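You operate a simulated robot arm through the tools that you are given. There is no shell and no other tool.

You run a simulated robot arm. Do the job below in one go: nothing can be reset, and whatever is moved stays where it is left.

## Task
Scan the loaded slide; if the display says faded put it in the repair box, else in the slide tray.
Fine: feed knob to Feed; one scan, dpi dial as it is; watch the display; then the knob to Free; shut the scanner tray again; leave the scanner on; the repair box stays where it is. Where these are worked on the way, their far stop is far enough and under half their travel is too little: feed knob, scanner tray.

Only the result counts: the job must be done as asked and must still hold three seconds after the hand-in. Knocking over, shifting, dropping, spilling or breaking anything else fails it.

## Robot
A 6-joint arm with a fingered hand, fixed in place. Base frame: the origin is on the floor under the middle of its stand, x ahead of it, y to its left, z up; the work surface is at about z = 800. Lengths are in mm, angles in degrees, forces in N, time in s.
With the tool pointing down near the work surface it reaches from about 180 to 900 mm from the base axis. Its first joint turns from -166.0 to 166.0 degrees. Payload 5 kg.
Tool frame: the origin (TCP) lies between the finger pads and is the grasp point; the fingertips stand 37 mm ahead of it; z points along the fingers, y is the line along which they close. The gripper opens to 124 mm; its body begins 43 mm behind the TCP. The gripper is a hand of 3 fingers: y runs from the thumb to the fingers, the wrist lies at [-21, -125, -215] in the tool frame.
Orientation is that of the tool frame in the base frame, as [roll, pitch, yaw] about the fixed x, y, z axes, in that order (R = Rz(yaw) Ry(pitch) Rx(roll)). With the fingers straight down and the wrist toward the robot, the tool's x, y and z point along [0, 1, 0], [1, 0, 0] and [0, 0, -1] of the base frame.

## Interface
- The arm moves only by the tool nudge_tool. Its argument "deltas" is a list of rows, each an object of numbers (a shift or turn left out is 0): "dx", "dy", "dz": the shift along the tool's x, y, z in m; "wx", "wy", "wz": the turn, a rotation vector about the tool's x, y, z in degrees. In form: [{"dx": .., "dy": .., "dz": .., "wx": .., "wy": .., "wz": ..}, ...]. A call has 1 to 20 rows; each row shifts and turns the commanded pose from where the row before left it, along the tool's axes as they then stand. Rows are played at 5 a second. More than 50 mm and 8.6 degrees between two rows, and nothing of the call is played. A pose out of reach is approached as far as the arm can. The call stops where the force on the tool passes 40 N (or 10 N more than at its start, if that is more) or the arm is blocked; 0.2 s more then pass. In this call time passes only in rows, and 0.2 s behind the last. It gives the time, the measured TCP pose, the force on the tool (base axes), the opening and the grip force at its end, in the units of the frame above (readings bear some noise), with the torque about the TCP (base axes, N m) and any sound that the robot's microphone picked up, and new pictures: "pictures" is both (left out), scene, wrist or none.
- Cameras (640 x 400 px; columns grow to the right, rows downward): "scene" is fixed at [398.5, 649.3, 1513.6]; the picture's right is [-0.87, -0.50, 0.00], its down [-0.37, 0.64, -0.68] and it looks along [0.34, -0.59, -0.73] (base axes); focal length 340 px, centre (320, 200). "wrist" rides on the gripper at [73, -104, -154] in the tool frame; the picture's right is [-0.83, 0.26, -0.49], its down [-0.51, -0.72, 0.47] and it looks along [-0.23, 0.64, 0.73] (tool axes); focal length 243 px, centre (320, 200). There is no depth. A picture from a camera that has moved, and an enlarged one, comes with that camera's place and axes in the base frame and with its lens.
- curl_fingers(index, middle, thumb_bend, thumb_turn): sets how far each is bent, from 0 (flat) to 1 (curled in); at 0.3 the hand is open as for a grip, at 0.7 the pads meet at the TCP. One left out holds its place. A second passes; each finger stops where it meets its share of the squeeze, and holds until it gets a number again. It is the only way to open and close the hand. It gives what a move gives, with no picture; readings hold the bend of each and the force on the fingers (four entries, about 0 where the hand has none), thumb and palm. thumb_turn goes from beside the hand (0) to across from the fingers (1), as for a grip.
- zoom(camera, box): a new picture of the part [left, top, right, bottom] of that camera's present view, enlarged. It takes no simulated time.
- job_done(): hands the job in; it is judged then, once.

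Nothing tells you positions but the pictures and the camera data. Unless the task says otherwise, let go and move clear before handing in.

The tools are called by a JSON object that holds its "api" and its "payload". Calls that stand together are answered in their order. nudge_tool: Moves the arm, as the interface text tells. Its arguments: {"type":"object","properties":{"deltas":{"type":"array"},"pictures":{"type":"string","enum":["both","scene","wrist","none"]}},"required":["deltas"]} The other tools are called the same way: curl_fingers (index, middle, thumb_bend, thumb_turn) moves the fingers one by one; zoom (camera, box) takes an enlarged picture of a part of a camera's view; job_done () hands the job in.

At the start:

```text
time: 0.0
position: [718.6, 194.8, 1088.8]
tool_rot: [-180.0, -0.1, 90.0]
force: [0.4, 0.2, -0.8]
wrist_torque: [0.0, -0.01, 0.02]
width: 123.5
finger_force: 0.0
shape: jaw
bend: [0.3, 0.3, 0.3, 0.98]
finger forces: [0.0, 0.1, 0.0, 0.1, 0.0, 0.0]
```

scene: 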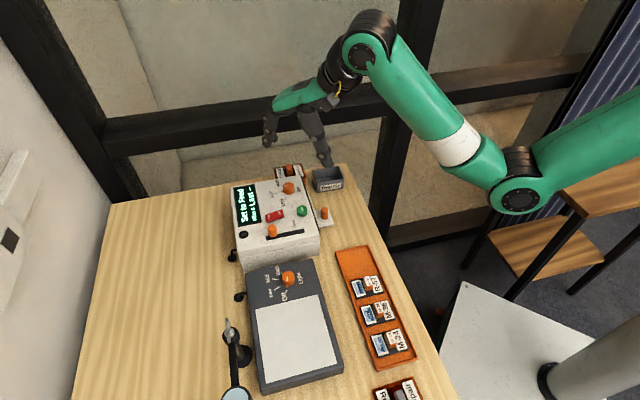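
wrist: 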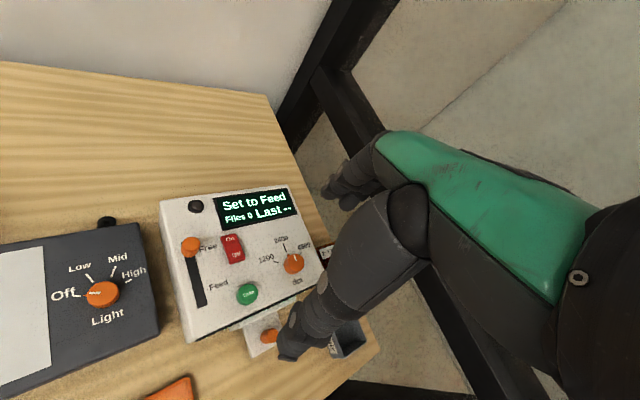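

I see the scanner with its display ("Set to Feed"), a slider-like feed knob, a green scan button, a small tray with an orange knob, and a slide tray and boxes in the foreground. I'll zoom in before I move anything.

{"api": "zoom", "payload": {"camera": "scene", "box": [220, 150, 360, 240]}}

{"api": "zoom", "payload": {"camera": "scene", "box": [320, 230, 450, 400]}}

{"api": "zoom", "payload": {"camera": "wrist", "box": [150, 170, 390, 370]}}

{"api": "zoom", "payload": {"camera": "scene", "box": [220, 220, 350, 400]}}

```text
4.44 times, centred on (290, 195) of scene
camera zoom: at [398.5, 649.3, 1513.6], right [-0.87, -0.5, 0.0], down [-0.37, 0.64, -0.68], along [0.34, -0.59, -0.73], focal length 1511 px, centre (453, 222)
```

zoom: 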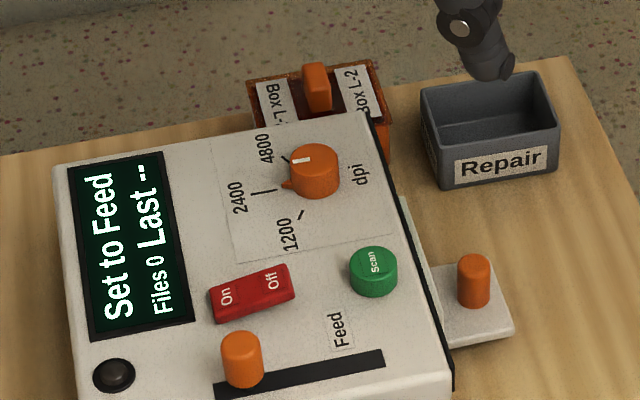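

```text
2.35 times, centred on (385, 315) of scene
camera zoom: at [398.5, 649.3, 1513.6], right [-0.87, -0.5, 0.0], down [-0.37, 0.64, -0.68], along [0.34, -0.59, -0.73], focal length 800 px, centre (167, -71)
```

zoom: 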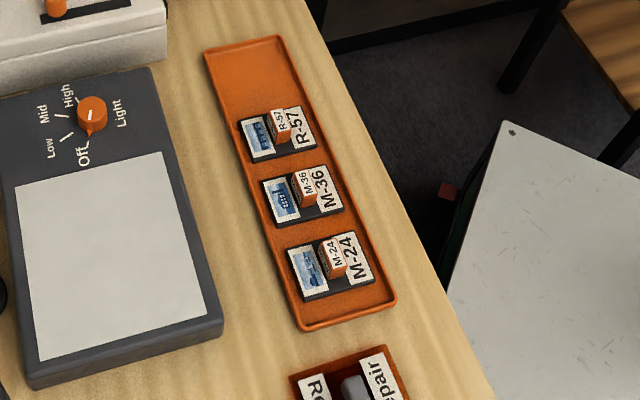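

```text
2.00 times, centred on (270, 270) of wrist
camera zoom: at [614.1, 267.6, 1242.5], right [0.26, -0.83, 0.49], down [-0.72, -0.51, -0.47], along [0.64, -0.23, -0.73], focal length 485 px, centre (420, 60)
```

zoom: 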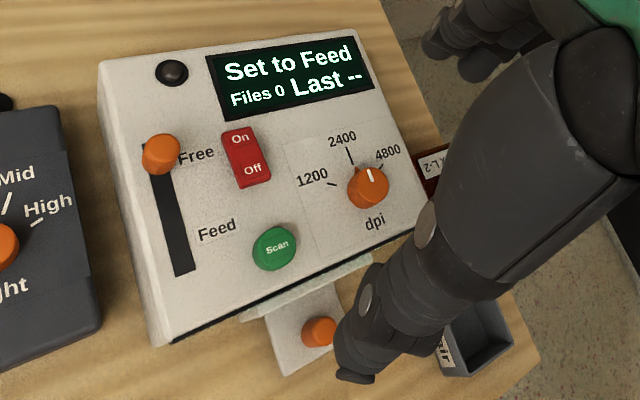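

```text
2.22 times, centred on (285, 310) of scene
camera zoom: at [398.5, 649.3, 1513.6], right [-0.87, -0.5, 0.0], down [-0.37, 0.64, -0.68], along [0.34, -0.59, -0.73], focal length 756 px, centre (398, -44)
```

zoom: 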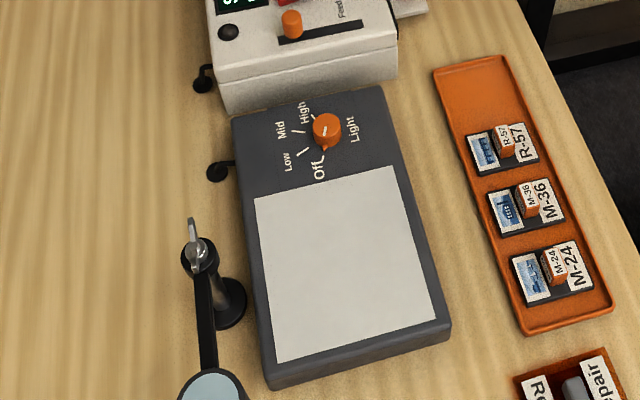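

The scanner stands at about 45° to the base axes, with the feed slider at "Free" near [722, 301, 917] and the scan button near [705, 210, 903]. The tray peg is near [678, 150, 860], and the grey repair box is near [740, 5]. I'll move above the feed knob first and turn the hand so that it closes along the slot.

{"api": "nudge_tool", "payload": {"deltas": [{"dx": 0.035, "dy": 0.001}, {"dx": 0.035, "dy": 0.001}, {"dx": 0.036, "dy": 0.001}, {"wz": -7.5}, {"wz": -7.5}, {"wz": -7.5}, {"wz": -7.5}, {"wz": -7.5}, {"wz": -7.5}]}}

```text
time: 2.0
position: [720.4, 299.7, 1087.6]
tool_rot: [-180.0, 0.1, 135.2]
force: [-0.4, 0.9, 0.6]
wrist_torque: [-0.01, 0.03, -0.01]
width: 123.4
finger_force: 0.1
shape: jaw
bend: [0.3, 0.3, 0.3, 0.98]
finger forces: [0.1, 0.0, 0.0, 0.0, 0.0, 0.0]
camera wrist: at [596.2, 278.4, 1242.6], right [0.77, -0.4, 0.49], down [-0.15, -0.87, -0.47], along [0.62, 0.29, -0.73], focal length 243 px, centre (320, 200)
```

scene: 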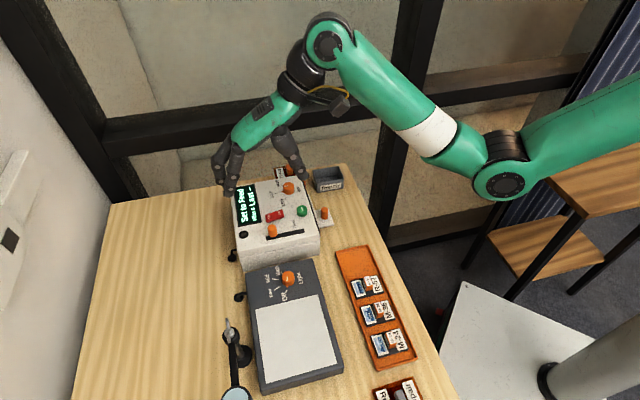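
wrist: 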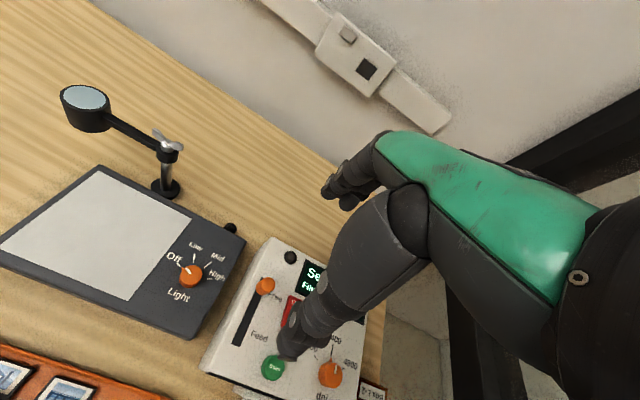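

The hand is above the feed knob with the thumb toward the table edge and the fingers away from it. I'll close the hand in the air to learn where the fingertips end up.

{"api": "curl_fingers", "payload": {"index": 0.6, "middle": 0.6, "thumb_bend": 0.6, "thumb_turn": 1.0}}

{"api": "zoom", "payload": {"camera": "scene", "box": [190, 60, 370, 240]}}

{"api": "zoom", "payload": {"camera": "wrist", "box": [200, 120, 480, 400]}}

```text
time: 3.0
position: [722.3, 300.8, 1088.8]
tool_rot: [-179.9, 0.0, 135.1]
force: [-0.3, -0.6, 0.5]
wrist_torque: [-0.02, 0.03, -0.03]
width: 37.5
finger_force: 0.0
shape: fingers
bend: [0.6, 0.6, 0.6, 1.0]
finger forces: [0.0, 0.0, 0.0, 0.0, 0.0, 0.0]
```

```text
2.22 times, centred on (280, 150) of scene
camera zoom: at [398.5, 649.3, 1513.6], right [-0.87, -0.5, 0.0], down [-0.37, 0.64, -0.68], along [0.34, -0.59, -0.73], focal length 756 px, centre (409, 311)
```

zoom: 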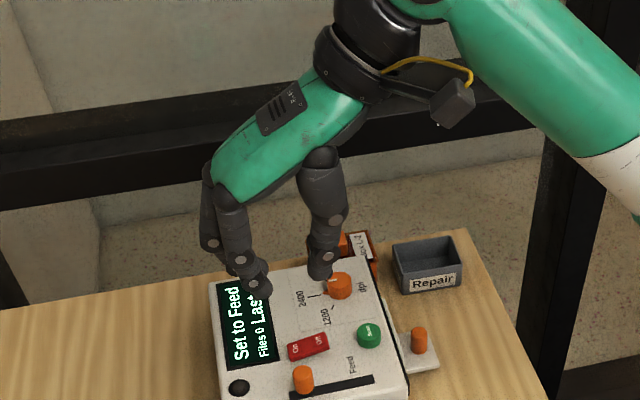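

```text
1.43 times, centred on (340, 260) of wrist
camera zoom: at [596.3, 278.6, 1242.4], right [0.77, -0.4, 0.49], down [-0.15, -0.87, -0.47], along [0.62, 0.29, -0.73], focal length 347 px, centre (291, 114)
```

zoom: 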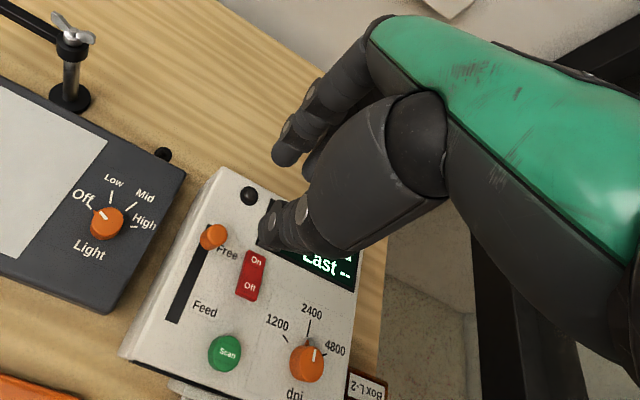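

The fingertips reach about 38 mm below the TCP and close evenly about it. I'll zoom in on the knob from both cameras to pin down its position.

{"api": "zoom", "payload": {"camera": "scene", "box": [230, 205, 330, 268]}}

{"api": "zoom", "payload": {"camera": "wrist", "box": [210, 240, 338, 320]}}

{"api": "zoom", "payload": {"camera": "wrist", "box": [200, 300, 360, 400]}}

```text
6.35 times, centred on (280, 236) of scene
camera zoom: at [398.5, 649.3, 1513.6], right [-0.87, -0.5, 0.0], down [-0.37, 0.64, -0.68], along [0.34, -0.59, -0.73], focal length 2159 px, centre (574, -32)
```

zoom: 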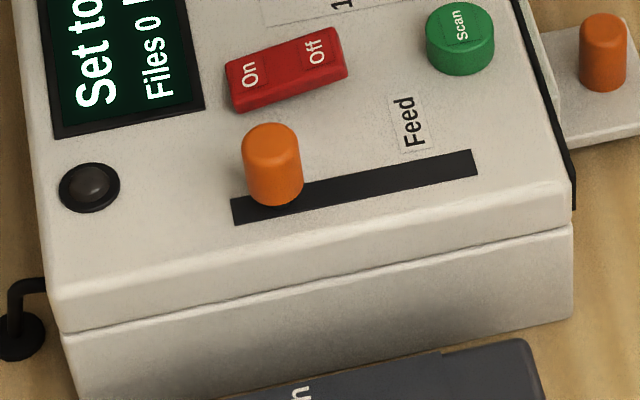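

```text
5.00 times, centred on (274, 280) of wrist
camera zoom: at [596.3, 278.6, 1242.4], right [0.77, -0.4, 0.49], down [-0.15, -0.87, -0.47], along [0.62, 0.29, -0.73], focal length 1213 px, centre (550, -200)
```

zoom: 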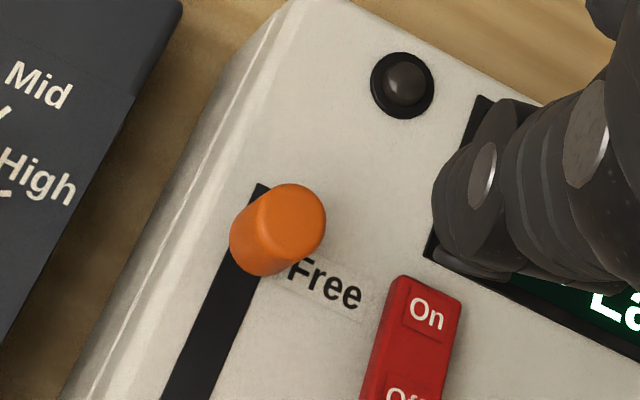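

```text
4.00 times, centred on (280, 350) of wrist
camera zoom: at [596.3, 278.6, 1242.4], right [0.77, -0.4, 0.49], down [-0.15, -0.87, -0.47], along [0.62, 0.29, -0.73], focal length 970 px, centre (480, -400)
```

zoom: 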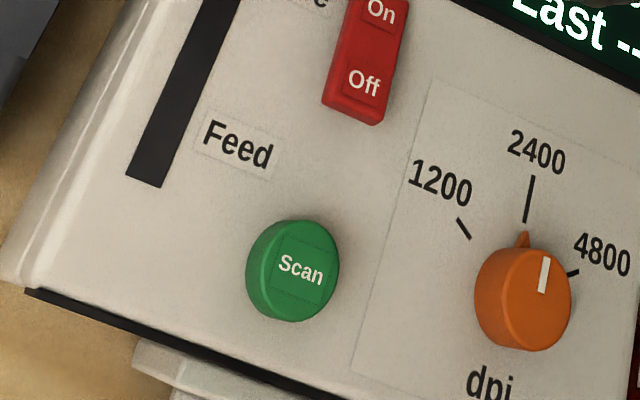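

I put the knob top at about [720, 302, 931], with the scanner surface near z 898 around it. I'll open the fingers a little wider, descend partway and check the alignment.

{"api": "curl_fingers", "payload": {"index": 0.54, "middle": 0.54, "thumb_bend": 0.54}}

{"api": "nudge_tool", "payload": {"deltas": [{"dz": 0.03}, {"dz": 0.03}, {"dz": 0.03}]}}

{"api": "zoom", "payload": {"camera": "scene", "box": [200, 140, 340, 260]}}

{"api": "zoom", "payload": {"camera": "wrist", "box": [200, 150, 400, 350]}}

```text
time: 4.0
position: [720.5, 299.4, 1087.2]
tool_rot: [179.9, 0.0, 135.2]
force: [1.0, 0.7, 0.9]
wrist_torque: [0.02, -0.04, -0.01]
width: 54.4
finger_force: 0.2
shape: fingers
bend: [0.54, 0.54, 0.54, 1.0]
finger forces: [0.1, 0.0, 0.0, 0.0, 0.0, 0.0]
```

```text
time: 4.8
position: [721.6, 301.2, 998.8]
tool_rot: [180.0, 0.0, 135.0]
force: [0.4, -0.3, -0.2]
wrist_torque: [-0.03, 0.0, 0.02]
width: 54.6
finger_force: 0.1
shape: fingers
bend: [0.54, 0.54, 0.54, 1.0]
finger forces: [0.0, 0.0, 0.0, 0.0, 0.1, 0.0]
camera wrist: at [596.6, 278.9, 1153.1], right [0.77, -0.4, 0.49], down [-0.15, -0.87, -0.47], along [0.62, 0.29, -0.73], focal length 243 px, centre (320, 200)
```

scene: 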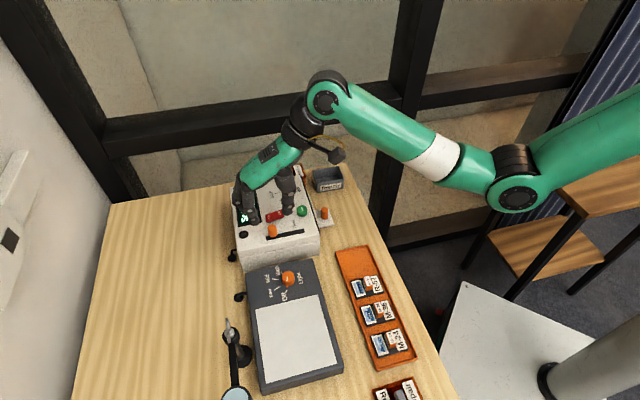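
wrist: 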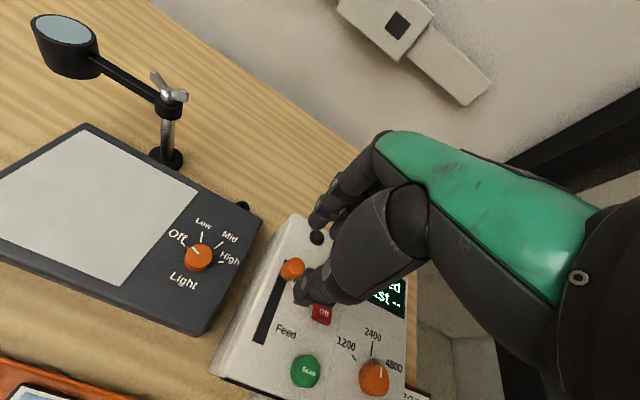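

```text
3.33 times, centred on (270, 200) of scene
camera zoom: at [398.5, 649.3, 1513.6], right [-0.87, -0.5, 0.0], down [-0.37, 0.64, -0.68], along [0.34, -0.59, -0.73], focal length 1133 px, centre (487, 200)
```

zoom: 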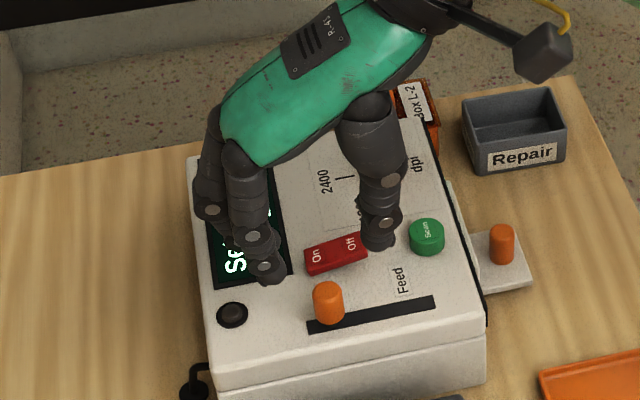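

```text
2.00 times, centred on (300, 250) of wrist
camera zoom: at [596.6, 278.9, 1153.1], right [0.77, -0.4, 0.49], down [-0.15, -0.87, -0.47], along [0.62, 0.29, -0.73], focal length 485 px, centre (360, 100)
```

zoom: 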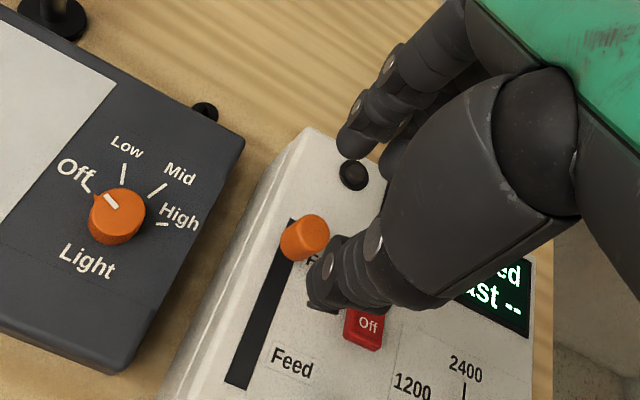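

The fingers straddle the knob as predicted, so I'll descend until the fingertips are just above the scanner surface.

{"api": "nudge_tool", "payload": {"deltas": [{"dz": 0.02}, {"dz": 0.018}, {"dz": 0.01}], "pictures": "none"}}

{"api": "zoom", "payload": {"camera": "scene", "box": [210, 150, 338, 260]}}

{"api": "zoom", "payload": {"camera": "wrist", "box": [230, 160, 400, 330]}}

```text
time: 5.6
position: [721.3, 300.2, 949.5]
tool_rot: [180.0, 0.1, 135.1]
force: [-0.3, 0.1, 0.4]
wrist_torque: [0.01, -0.02, 0.0]
width: 54.8
finger_force: 0.0
shape: fingers
bend: [0.54, 0.54, 0.54, 1.0]
finger forces: [0.0, 0.0, 0.1, 0.1, 0.0, 0.1]
```

```text
3.64 times, centred on (274, 205) of scene
camera zoom: at [398.5, 649.3, 1513.6], right [-0.87, -0.5, 0.0], down [-0.37, 0.64, -0.68], along [0.34, -0.59, -0.73], focal length 1236 px, centre (487, 182)
```

zoom: 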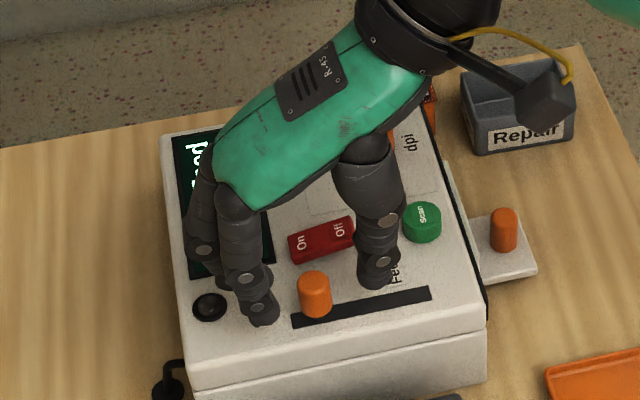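

```text
2.35 times, centred on (315, 245) of wrist
camera zoom: at [596.3, 278.9, 1104.4], right [0.77, -0.4, 0.49], down [-0.15, -0.87, -0.47], along [0.62, 0.29, -0.73], focal length 571 px, centre (332, 94)
```

zoom: 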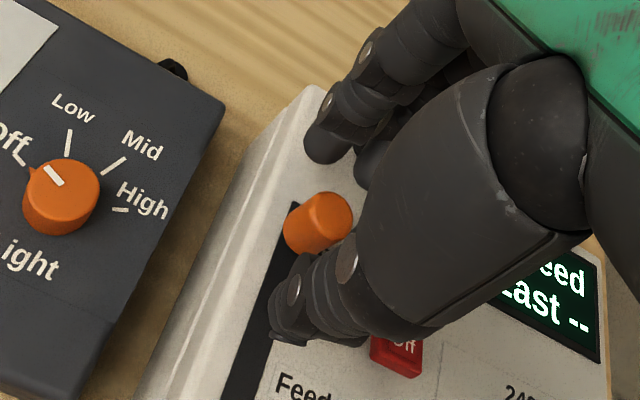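

The fingertips are on either side of the knob and nothing is touching. I'll close onto it now.

{"api": "curl_fingers", "payload": {"index": 0.68, "middle": 0.68, "thumb_bend": 0.68}}

{"api": "zoom", "payload": {"camera": "scene", "box": [210, 150, 338, 260]}}

{"api": "zoom", "payload": {"camera": "wrist", "box": [230, 160, 400, 330]}}

```text
time: 6.6
position: [721.1, 300.3, 949.9]
tool_rot: [-180.0, 0.0, 135.1]
force: [0.2, 1.9, -0.6]
wrist_torque: [0.01, -0.01, 0.02]
width: 19.8
finger_force: 2.5
shape: fingers
bend: [0.66, 0.67, 0.66, 1.0]
finger forces: [2.2, 0.7, 0.1, 0.1, 2.3, 0.1]
```

```text
3.64 times, centred on (274, 205) of scene
camera zoom: at [398.5, 649.3, 1513.6], right [-0.87, -0.5, 0.0], down [-0.37, 0.64, -0.68], along [0.34, -0.59, -0.73], focal length 1236 px, centre (487, 182)
```

zoom: 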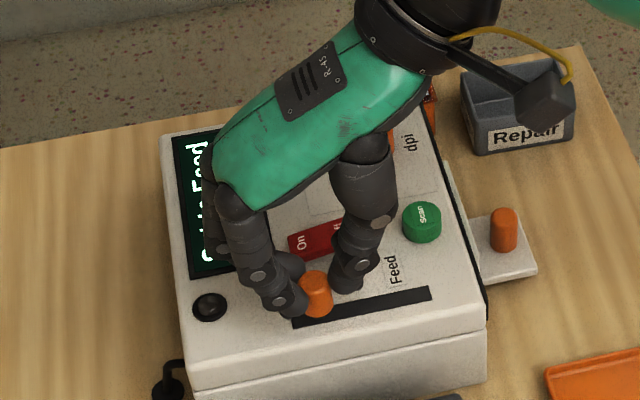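

```text
2.35 times, centred on (315, 245) of wrist
camera zoom: at [596.4, 279.0, 1104.5], right [0.77, -0.4, 0.49], down [-0.15, -0.87, -0.47], along [0.62, 0.29, -0.73], focal length 571 px, centre (332, 94)
```

zoom: 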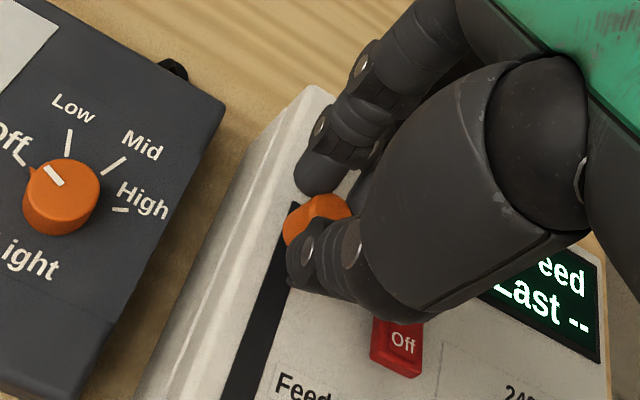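

The knob is held lightly, so I'll drag it along the slot toward Feed (tool −y) in small steps.

{"api": "nudge_tool", "payload": {"deltas": [{"dy": -0.008}, {"dy": -0.008}, {"dy": -0.008}, {"dy": -0.008}, {"dy": -0.008}, {"dy": -0.008}], "pictures": "both"}}

{"api": "zoom", "payload": {"camera": "scene", "box": [210, 150, 338, 260]}}

```text
time: 8.0
position: [687.8, 265.9, 950.9]
tool_rot: [-179.8, 0.0, 135.2]
force: [-0.7, -0.6, -0.7]
wrist_torque: [-0.02, 0.05, -0.01]
width: 19.5
finger_force: 3.1
shape: fingers
bend: [0.66, 0.68, 0.66, 1.0]
finger forces: [1.9, 0.5, 0.0, 0.1, 3.4, 0.0]
camera wrist: at [562.2, 244.6, 1104.6], right [0.77, -0.4, 0.49], down [-0.15, -0.87, -0.47], along [0.62, 0.29, -0.73], focal length 243 px, centre (320, 200)
```

scene: 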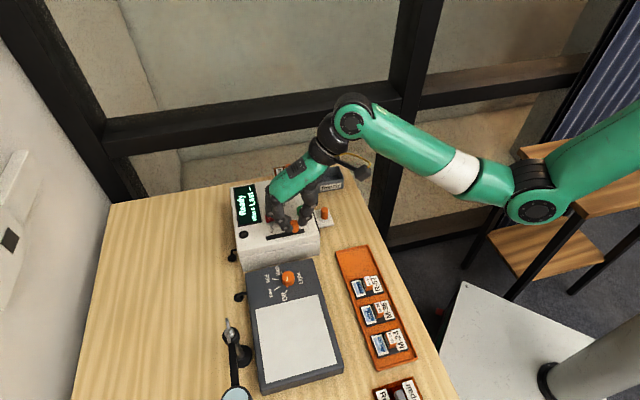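
wrist: 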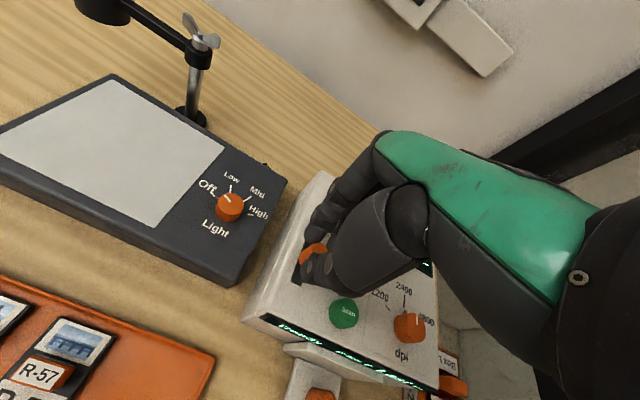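

```text
3.64 times, centred on (274, 205) of scene
camera zoom: at [398.5, 649.3, 1513.6], right [-0.87, -0.5, 0.0], down [-0.37, 0.64, -0.68], along [0.34, -0.59, -0.73], focal length 1236 px, centre (487, 182)
```

zoom: 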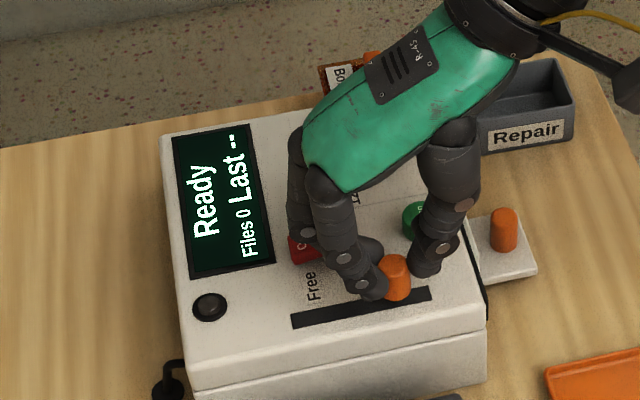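

The display now reads "Ready". I'll push the knob on gently to the end of its travel.

{"api": "nudge_tool", "payload": {"deltas": [{"dy": -0.004}, {"dy": -0.004}, {"dy": -0.003}, {"dy": -0.003}], "pictures": "none"}}

{"api": "zoom", "payload": {"camera": "scene", "box": [210, 150, 338, 260]}}

{"api": "zoom", "payload": {"camera": "wrist", "box": [240, 230, 460, 400]}}

```text
time: 9.0
position: [677.5, 257.4, 951.9]
tool_rot: [179.8, 0.2, 135.0]
force: [7.8, 8.1, 1.7]
wrist_torque: [0.27, -0.27, 0.0]
width: 22.0
finger_force: 5.9
shape: fingers
bend: [0.63, 0.66, 0.68, 1.0]
finger forces: [7.2, 4.0, 0.0, 0.0, 0.0, 0.0]
```

```text
3.64 times, centred on (274, 205) of scene
camera zoom: at [398.5, 649.3, 1513.6], right [-0.87, -0.5, 0.0], down [-0.37, 0.64, -0.68], along [0.34, -0.59, -0.73], focal length 1236 px, centre (487, 182)
```

zoom: 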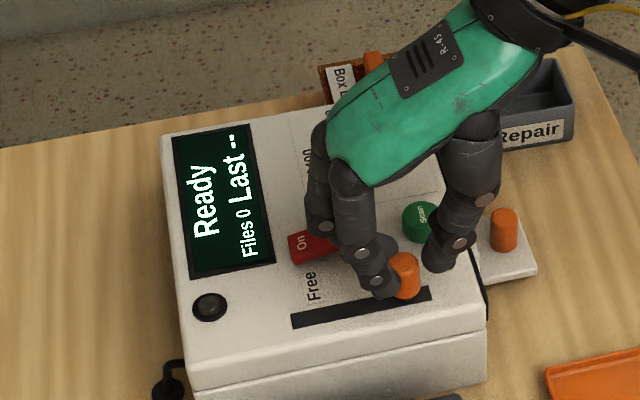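

```text
2.35 times, centred on (350, 315) of wrist
camera zoom: at [552.8, 235.1, 1105.3], right [0.77, -0.4, 0.49], down [-0.15, -0.87, -0.47], along [0.62, 0.29, -0.73], focal length 571 px, centre (249, -71)
```

zoom: 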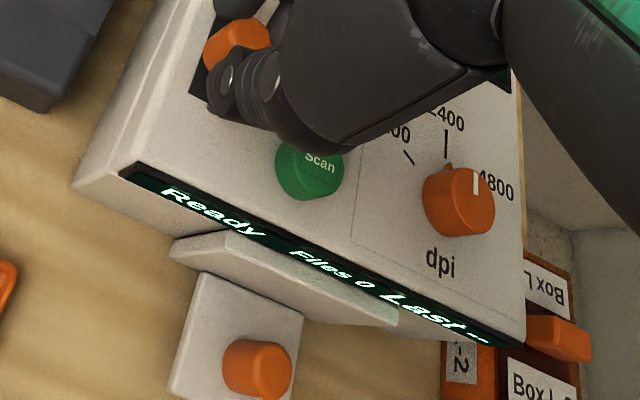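

The knob is at its far stop and the display says "Ready". I'll ease off, open the fingers and lift clear.

{"api": "nudge_tool", "payload": {"deltas": [{"dy": 0.003}], "pictures": "none"}}

{"api": "curl_fingers", "payload": {"index": 0.54, "middle": 0.54, "thumb_bend": 0.54}}

{"api": "nudge_tool", "payload": {"deltas": [{"dz": -0.02}, {"dz": -0.03}, {"dz": -0.03}]}}

{"api": "zoom", "payload": {"camera": "scene", "box": [210, 150, 338, 260]}}

{"api": "zoom", "payload": {"camera": "wrist", "box": [240, 230, 460, 400]}}

```text
time: 9.4
position: [680.1, 258.8, 950.8]
tool_rot: [-179.9, 0.0, 135.0]
force: [5.6, 6.8, 2.8]
wrist_torque: [0.17, -0.2, -0.03]
width: 20.4
finger_force: 4.2
shape: fingers
bend: [0.64, 0.66, 0.68, 1.0]
finger forces: [5.5, 3.4, 0.1, 0.0, 0.2, 0.1]
```

```text
time: 10.4
position: [679.7, 259.4, 950.8]
tool_rot: [-180.0, 0.0, 135.1]
force: [-0.1, -0.4, 0.0]
wrist_torque: [-0.03, 0.03, 0.01]
width: 54.5
finger_force: 0.0
shape: fingers
bend: [0.54, 0.54, 0.54, 1.0]
finger forces: [0.0, 0.1, 0.0, 0.0, 0.1, 0.1]
```

```text
time: 11.2
position: [678.0, 259.0, 1030.2]
tool_rot: [-179.9, 0.0, 135.0]
force: [-0.5, -0.4, 0.0]
wrist_torque: [-0.05, 0.03, 0.0]
width: 54.5
finger_force: 0.0
shape: fingers
bend: [0.54, 0.54, 0.54, 1.0]
finger forces: [0.0, 0.1, 0.0, 0.1, 0.0, 0.1]
camera wrist: at [554.3, 236.6, 1184.9], right [0.77, -0.4, 0.49], down [-0.15, -0.87, -0.47], along [0.62, 0.29, -0.73], focal length 243 px, centre (320, 200)
```

scene: 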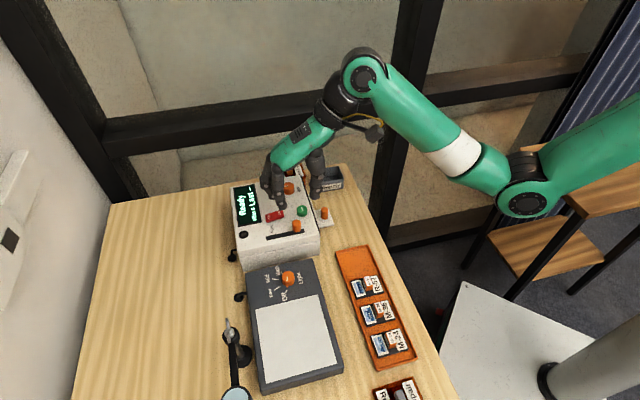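
wrist: 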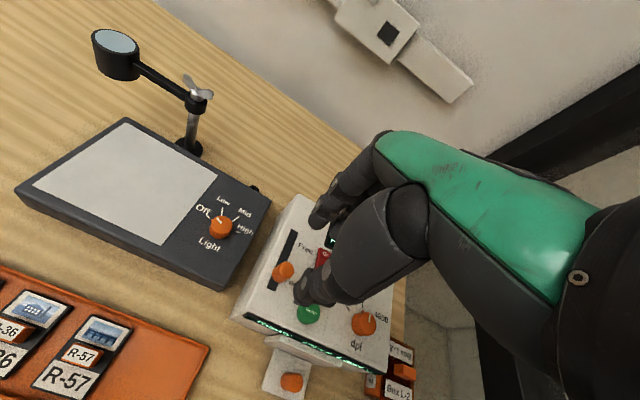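

```text
3.64 times, centred on (274, 205) of scene
camera zoom: at [398.5, 649.3, 1513.6], right [-0.87, -0.5, 0.0], down [-0.37, 0.64, -0.68], along [0.34, -0.59, -0.73], focal length 1236 px, centre (487, 182)
```

zoom: 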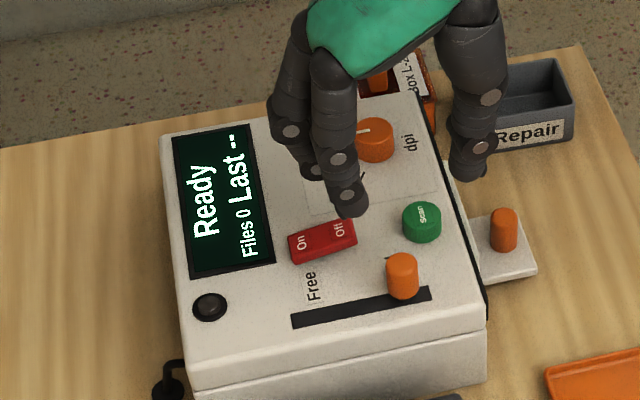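

```text
2.35 times, centred on (350, 315) of wrist
camera zoom: at [554.3, 236.6, 1184.9], right [0.77, -0.4, 0.49], down [-0.15, -0.87, -0.47], along [0.62, 0.29, -0.73], focal length 571 px, centre (249, -71)
```

zoom: 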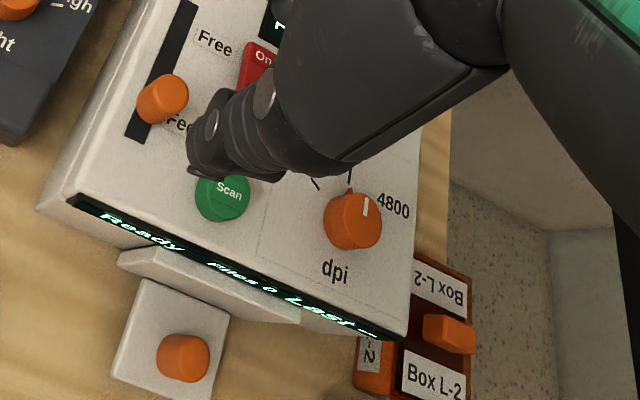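

The knob stays at Feed. I take the Scan button to be at about [701, 212, 912], so I'll move over it, close the fingertips and check the alignment before pressing.

{"api": "nudge_tool", "payload": {"deltas": [{"dx": -0.0245, "dy": -0.0085}, {"dx": -0.0245, "dy": -0.0085}], "pictures": "none"}}

{"api": "curl_fingers", "payload": {"index": 0.7, "middle": 0.7, "thumb_bend": 0.7}}

{"api": "nudge_tool", "payload": {"deltas": [{"dz": 0.02}, {"dz": 0.02}]}}

{"api": "zoom", "payload": {"camera": "scene", "box": [230, 150, 350, 255]}}

{"api": "zoom", "payload": {"camera": "wrist", "box": [230, 160, 430, 360]}}

```text
time: 11.8
position: [701.2, 213.9, 1030.4]
tool_rot: [-180.0, 0.1, 135.1]
force: [0.4, -0.6, -0.8]
wrist_torque: [-0.02, -0.01, 0.01]
width: 54.7
finger_force: 0.1
shape: fingers
bend: [0.54, 0.54, 0.54, 1.0]
finger forces: [0.1, 0.0, 0.0, 0.0, 0.0, 0.0]
```

```text
time: 12.8
position: [702.4, 211.1, 1030.2]
tool_rot: [180.0, -0.1, 135.1]
force: [0.4, 0.4, -0.8]
wrist_torque: [0.04, 0.02, 0.0]
width: 7.7
finger_force: 0.0
shape: fingers
bend: [0.7, 0.7, 0.7, 1.0]
finger forces: [0.0, 0.0, 0.0, 0.1, 0.0, 0.0]
```

```text
time: 13.4
position: [701.7, 212.9, 989.9]
tool_rot: [-180.0, 0.0, 135.2]
force: [0.6, 0.0, 0.4]
wrist_torque: [0.0, 0.0, -0.02]
width: 7.8
finger_force: 0.0
shape: fingers
bend: [0.7, 0.7, 0.7, 1.0]
finger forces: [0.1, 0.0, 0.0, 0.0, 0.1, 0.1]
camera wrist: at [576.8, 190.9, 1144.3], right [0.77, -0.4, 0.49], down [-0.15, -0.87, -0.47], along [0.62, 0.29, -0.73], focal length 243 px, centre (320, 200)
```

scene: 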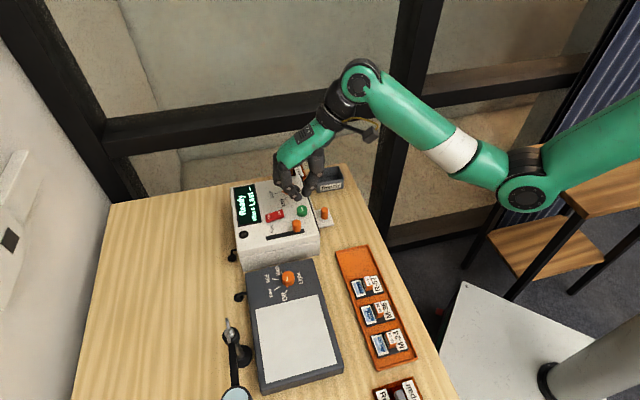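
wrist: 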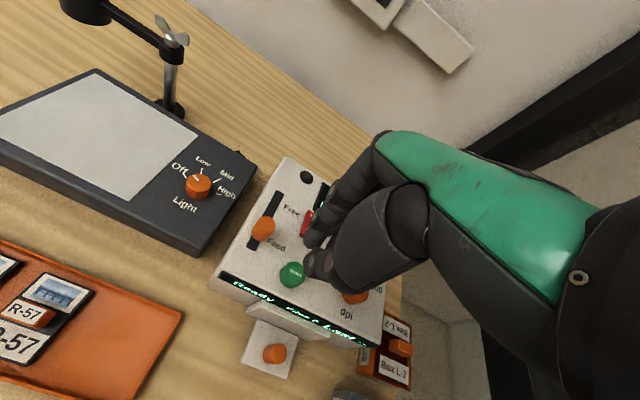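

```text
3.81 times, centred on (290, 202) of scene
camera zoom: at [398.5, 649.3, 1513.6], right [-0.87, -0.5, 0.0], down [-0.37, 0.64, -0.68], along [0.34, -0.59, -0.73], focal length 1295 px, centre (434, 190)
```

zoom: 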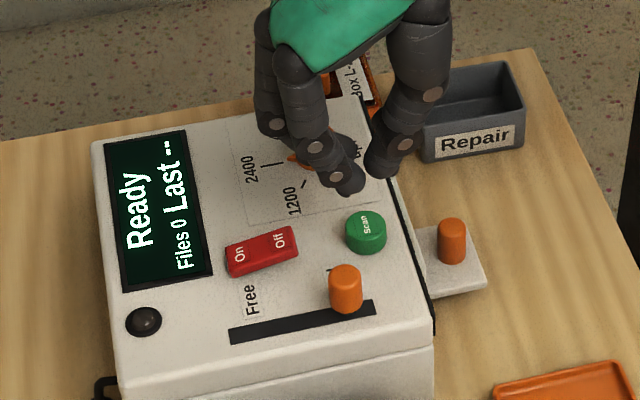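

```text
2.00 times, centred on (330, 260) of wrist
camera zoom: at [576.8, 190.9, 1144.3], right [0.77, -0.4, 0.49], down [-0.15, -0.87, -0.47], along [0.62, 0.29, -0.73], focal length 485 px, centre (300, 80)
```

zoom: 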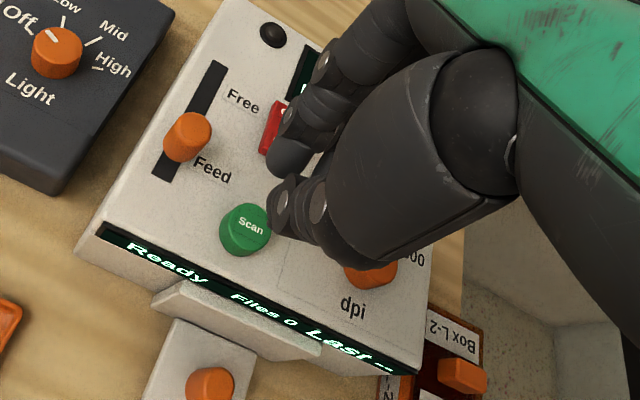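

The alignment over the Scan button looks right. I'll go down to just above it, then press in small steps.

{"api": "nudge_tool", "payload": {"deltas": [{"dz": 0.015}, {"dz": 0.012}], "pictures": "none"}}

{"api": "zoom", "payload": {"camera": "scene", "box": [230, 150, 350, 255]}}

{"api": "zoom", "payload": {"camera": "wrist", "box": [230, 160, 430, 360]}}

```text
time: 14.0
position: [702.5, 213.0, 964.1]
tool_rot: [-180.0, -0.1, 135.1]
force: [-0.1, 0.3, 0.3]
wrist_torque: [-0.01, -0.02, -0.01]
width: 7.9
finger_force: 0.0
shape: fingers
bend: [0.7, 0.7, 0.7, 1.0]
finger forces: [0.1, 0.0, 0.1, 0.0, 0.0, 0.0]
```

```text
3.81 times, centred on (290, 202) of scene
camera zoom: at [398.5, 649.3, 1513.6], right [-0.87, -0.5, 0.0], down [-0.37, 0.64, -0.68], along [0.34, -0.59, -0.73], focal length 1295 px, centre (434, 190)
```

zoom: 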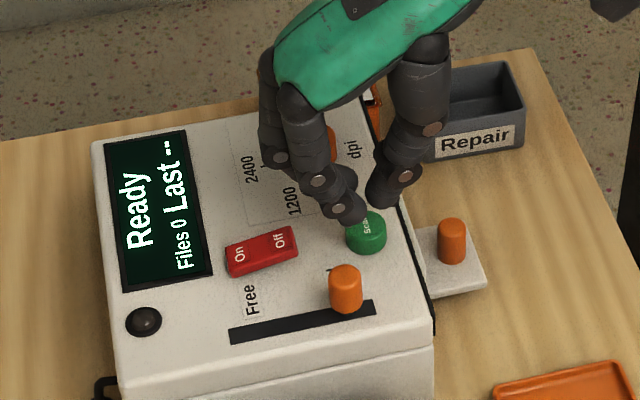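

```text
2.00 times, centred on (330, 260) of wrist
camera zoom: at [577.3, 190.7, 1117.1], right [0.77, -0.4, 0.49], down [-0.15, -0.87, -0.47], along [0.62, 0.29, -0.73], focal length 485 px, centre (300, 80)
```

zoom: 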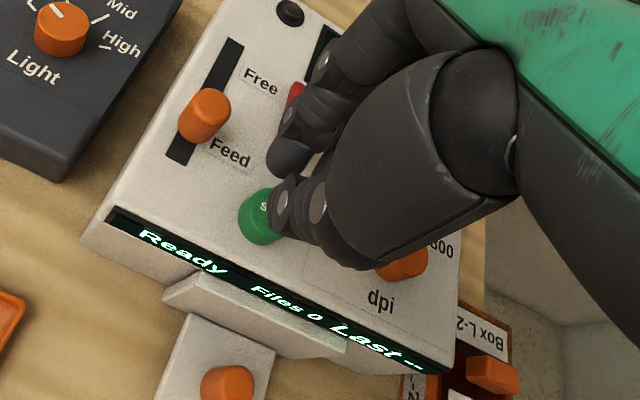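

With the hand closed, the thumb and fingertips would straddle the edges of the button. I'll shift 13 mm so that the thumb tip sits over its centre.

{"api": "nudge_tool", "payload": {"deltas": [{"dy": 0.013, "dx": 0.002}], "pictures": "none"}}

{"api": "zoom", "payload": {"camera": "scene", "box": [260, 170, 330, 230]}}

{"api": "zoom", "payload": {"camera": "wrist", "box": [270, 190, 390, 290]}}

```text
time: 14.4
position: [708.9, 222.5, 964.1]
tool_rot: [-179.9, 0.0, 135.1]
force: [-0.8, -0.1, 0.7]
wrist_torque: [0.04, -0.02, 0.01]
width: 7.7
finger_force: 0.1
shape: fingers
bend: [0.7, 0.7, 0.7, 1.0]
finger forces: [0.0, 0.0, 0.0, 0.1, 0.0, 0.0]
```

```text
6.67 times, centred on (295, 200) of scene
camera zoom: at [398.5, 649.3, 1513.6], right [-0.87, -0.5, 0.0], down [-0.37, 0.64, -0.68], along [0.34, -0.59, -0.73], focal length 2266 px, centre (487, 200)
```

zoom: 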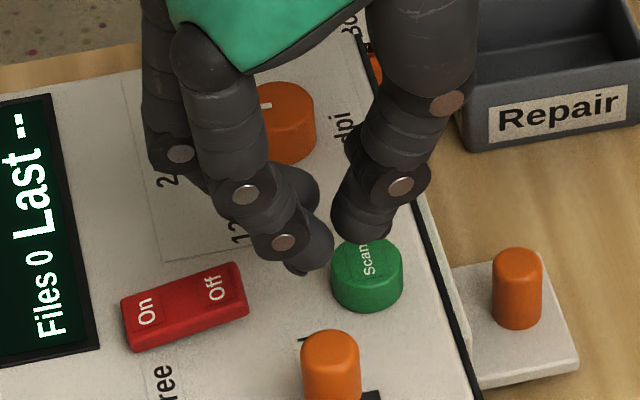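

```text
4.00 times, centred on (330, 240) of wrist
camera zoom: at [585.2, 200.9, 1117.1], right [0.77, -0.4, 0.49], down [-0.15, -0.87, -0.47], along [0.62, 0.29, -0.73], focal length 970 px, centre (280, 40)
```

zoom: 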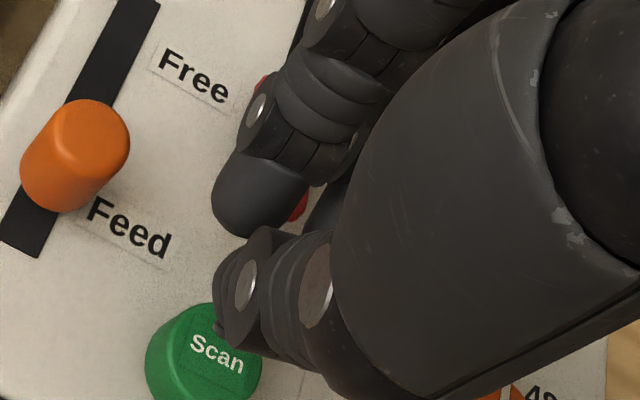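

The thumb tip now lines up with the button in both views, so I'll press downward gently.

{"api": "nudge_tool", "payload": {"deltas": [{"dz": 0.006}, {"dz": 0.003}], "pictures": "none"}}

{"api": "zoom", "payload": {"camera": "scene", "box": [225, 170, 335, 230]}}

```text
time: 15.0
position: [709.0, 223.4, 954.3]
tool_rot: [179.9, 0.0, 135.0]
force: [0.2, 0.1, -0.8]
wrist_torque: [0.01, 0.0, 0.01]
width: 7.6
finger_force: 0.0
shape: fingers
bend: [0.7, 0.7, 0.7, 1.0]
finger forces: [0.0, 0.1, 0.1, 0.0, 0.0, 0.0]
```

```text
5.82 times, centred on (280, 200) of scene
camera zoom: at [398.5, 649.3, 1513.6], right [-0.87, -0.5, 0.0], down [-0.37, 0.64, -0.68], along [0.34, -0.59, -0.73], focal length 1978 px, centre (553, 200)
```

zoom: 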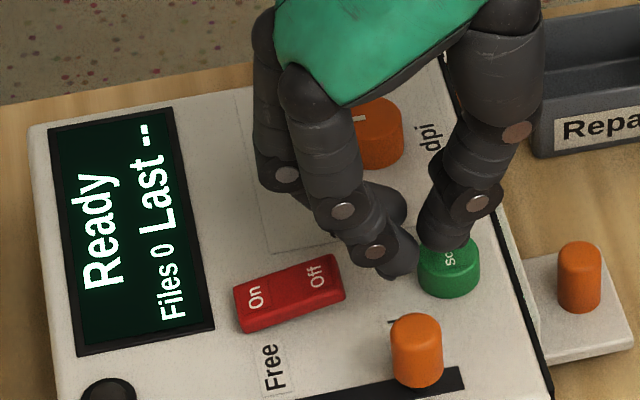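

{"api": "nudge_tool", "payload": {"deltas": [{"dz": 0.003}, {"dz": 0.002}], "pictures": "none"}}

{"api": "zoom", "payload": {"camera": "scene", "box": [225, 170, 335, 230]}}

```text
time: 15.6
position: [710.8, 222.5, 950.4]
tool_rot: [180.0, 0.0, 135.1]
force: [0.3, -0.7, -0.8]
wrist_torque: [-0.02, -0.02, 0.01]
width: 7.8
finger_force: 0.0
shape: fingers
bend: [0.7, 0.7, 0.7, 1.0]
finger forces: [0.0, 0.0, 0.0, 0.0, 0.1, 0.0]
```

```text
5.82 times, centred on (280, 200) of scene
camera zoom: at [398.5, 649.3, 1513.6], right [-0.87, -0.5, 0.0], down [-0.37, 0.64, -0.68], along [0.34, -0.59, -0.73], focal length 1978 px, centre (553, 200)
```

zoom: 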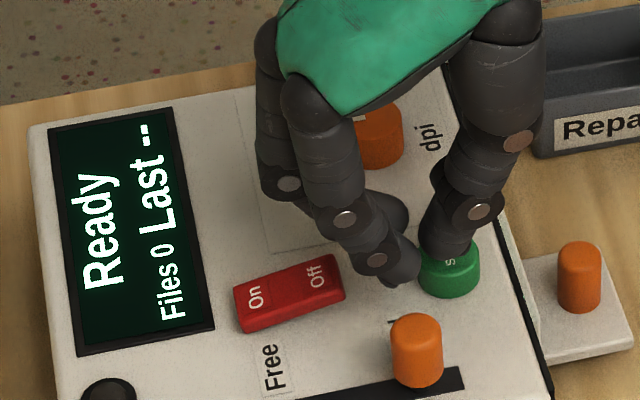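

{"api": "nudge_tool", "payload": {"deltas": [{"dz": 0.002}, {"dz": 0.002}], "pictures": "none"}}

{"api": "zoom", "payload": {"camera": "scene", "box": [225, 170, 335, 230]}}

{"api": "zoom", "payload": {"camera": "wrist", "box": [270, 190, 390, 290]}}

```text
time: 16.2
position: [710.3, 222.4, 945.3]
tool_rot: [-180.0, 0.0, 135.2]
force: [-0.3, 1.2, -0.2]
wrist_torque: [-0.03, -0.02, -0.01]
width: 7.7
finger_force: 0.1
shape: fingers
bend: [0.7, 0.7, 0.7, 1.0]
finger forces: [0.0, 0.0, 0.0, 0.1, 0.0, 0.0]
```

```text
5.82 times, centred on (280, 200) of scene
camera zoom: at [398.5, 649.3, 1513.6], right [-0.87, -0.5, 0.0], down [-0.37, 0.64, -0.68], along [0.34, -0.59, -0.73], focal length 1978 px, centre (553, 200)
```

zoom: 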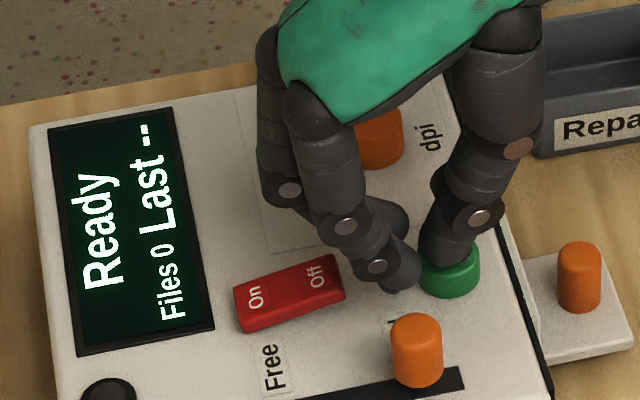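

```text
4.00 times, centred on (330, 240) of wrist
camera zoom: at [585.2, 200.7, 1099.6], right [0.77, -0.4, 0.49], down [-0.15, -0.87, -0.47], along [0.62, 0.29, -0.73], focal length 970 px, centre (280, 40)
```

zoom: 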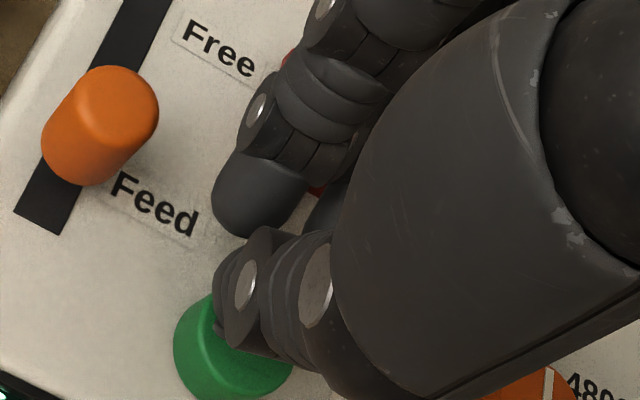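

{"api": "nudge_tool", "payload": {"deltas": [{"dz": 0.002}, {"dz": 0.001}], "pictures": "none"}}

{"api": "zoom", "payload": {"camera": "scene", "box": [225, 170, 335, 230]}}

```text
time: 16.8
position: [708.9, 221.4, 942.3]
tool_rot: [-180.0, 0.1, 135.2]
force: [0.5, 0.1, -0.3]
wrist_torque: [-0.04, 0.0, 0.0]
width: 7.5
finger_force: 0.1
shape: fingers
bend: [0.7, 0.7, 0.7, 1.0]
finger forces: [0.0, 0.0, 0.1, 0.1, 0.0, 0.0]
```

```text
5.82 times, centred on (280, 200) of scene
camera zoom: at [398.5, 649.3, 1513.6], right [-0.87, -0.5, 0.0], down [-0.37, 0.64, -0.68], along [0.34, -0.59, -0.73], focal length 1978 px, centre (553, 200)
```

zoom: 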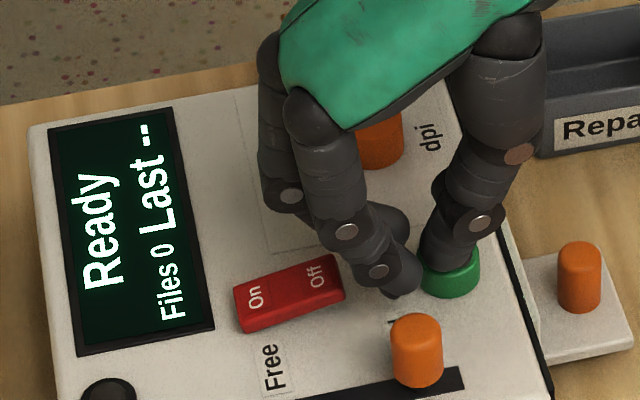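

{"api": "nudge_tool", "payload": {"deltas": [{"dz": 0.001}, {"dz": 0.001}], "pictures": "none"}}

{"api": "zoom", "payload": {"camera": "scene", "box": [225, 170, 335, 230]}}

```text
time: 17.4
position: [709.4, 222.1, 940.5]
tool_rot: [179.9, 0.0, 135.1]
force: [0.0, -0.7, 0.7]
wrist_torque: [0.03, 0.01, 0.02]
width: 7.5
finger_force: 0.1
shape: fingers
bend: [0.7, 0.7, 0.7, 1.0]
finger forces: [0.0, 0.0, 0.0, 0.0, 0.5, 0.0]
```

```text
5.82 times, centred on (280, 200) of scene
camera zoom: at [398.5, 649.3, 1513.6], right [-0.87, -0.5, 0.0], down [-0.37, 0.64, -0.68], along [0.34, -0.59, -0.73], focal length 1978 px, centre (553, 200)
```

zoom: 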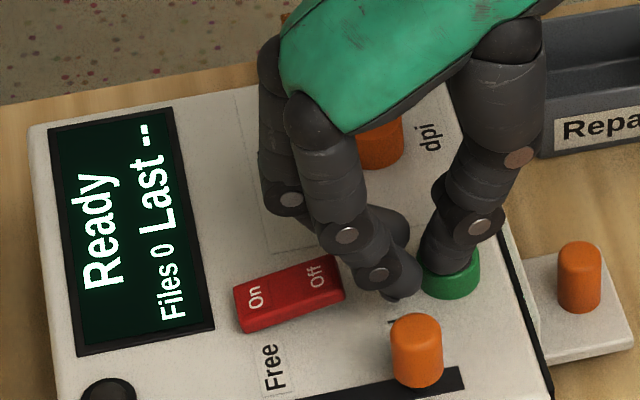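

The thumb is just making contact (0.5 N), so I'll keep pressing in 1 mm steps.

{"api": "nudge_tool", "payload": {"deltas": [{"dz": 0.001}, {"dz": 0.001}], "pictures": "none"}}

{"api": "zoom", "payload": {"camera": "scene", "box": [225, 170, 335, 230]}}

```text
time: 18.0
position: [708.8, 222.4, 938.9]
tool_rot: [180.0, 0.0, 135.2]
force: [0.5, 0.0, 2.0]
wrist_torque: [-0.06, 0.01, -0.01]
width: 8.0
finger_force: 0.5
shape: fingers
bend: [0.7, 0.7, 0.7, 1.0]
finger forces: [0.1, 0.0, 0.0, 0.0, 1.5, 0.0]
```

```text
5.82 times, centred on (280, 200) of scene
camera zoom: at [398.5, 649.3, 1513.6], right [-0.87, -0.5, 0.0], down [-0.37, 0.64, -0.68], along [0.34, -0.59, -0.73], focal length 1978 px, centre (553, 200)
```

zoom: 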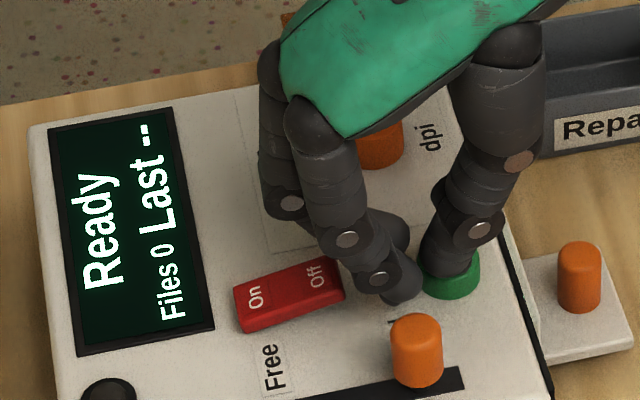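

{"api": "nudge_tool", "payload": {"deltas": [{"dz": 0.001}], "pictures": "none"}}

{"api": "zoom", "payload": {"camera": "scene", "box": [225, 170, 335, 230]}}

```text
time: 18.4
position: [708.6, 222.8, 937.8]
tool_rot: [180.0, 0.0, 135.0]
force: [-0.5, -1.1, 2.4]
wrist_torque: [-0.03, 0.02, -0.02]
width: 7.6
finger_force: 0.4
shape: fingers
bend: [0.7, 0.7, 0.7, 1.0]
finger forces: [0.0, 0.0, 0.1, 0.0, 1.8, 0.0]
```

```text
5.82 times, centred on (280, 200) of scene
camera zoom: at [398.5, 649.3, 1513.6], right [-0.87, -0.5, 0.0], down [-0.37, 0.64, -0.68], along [0.34, -0.59, -0.73], focal length 1978 px, centre (553, 200)
```

zoom: 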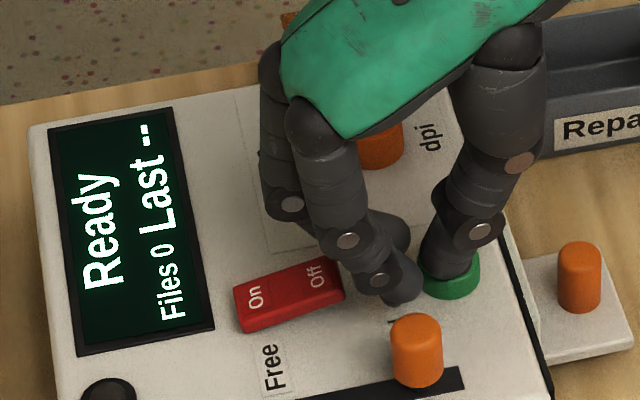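

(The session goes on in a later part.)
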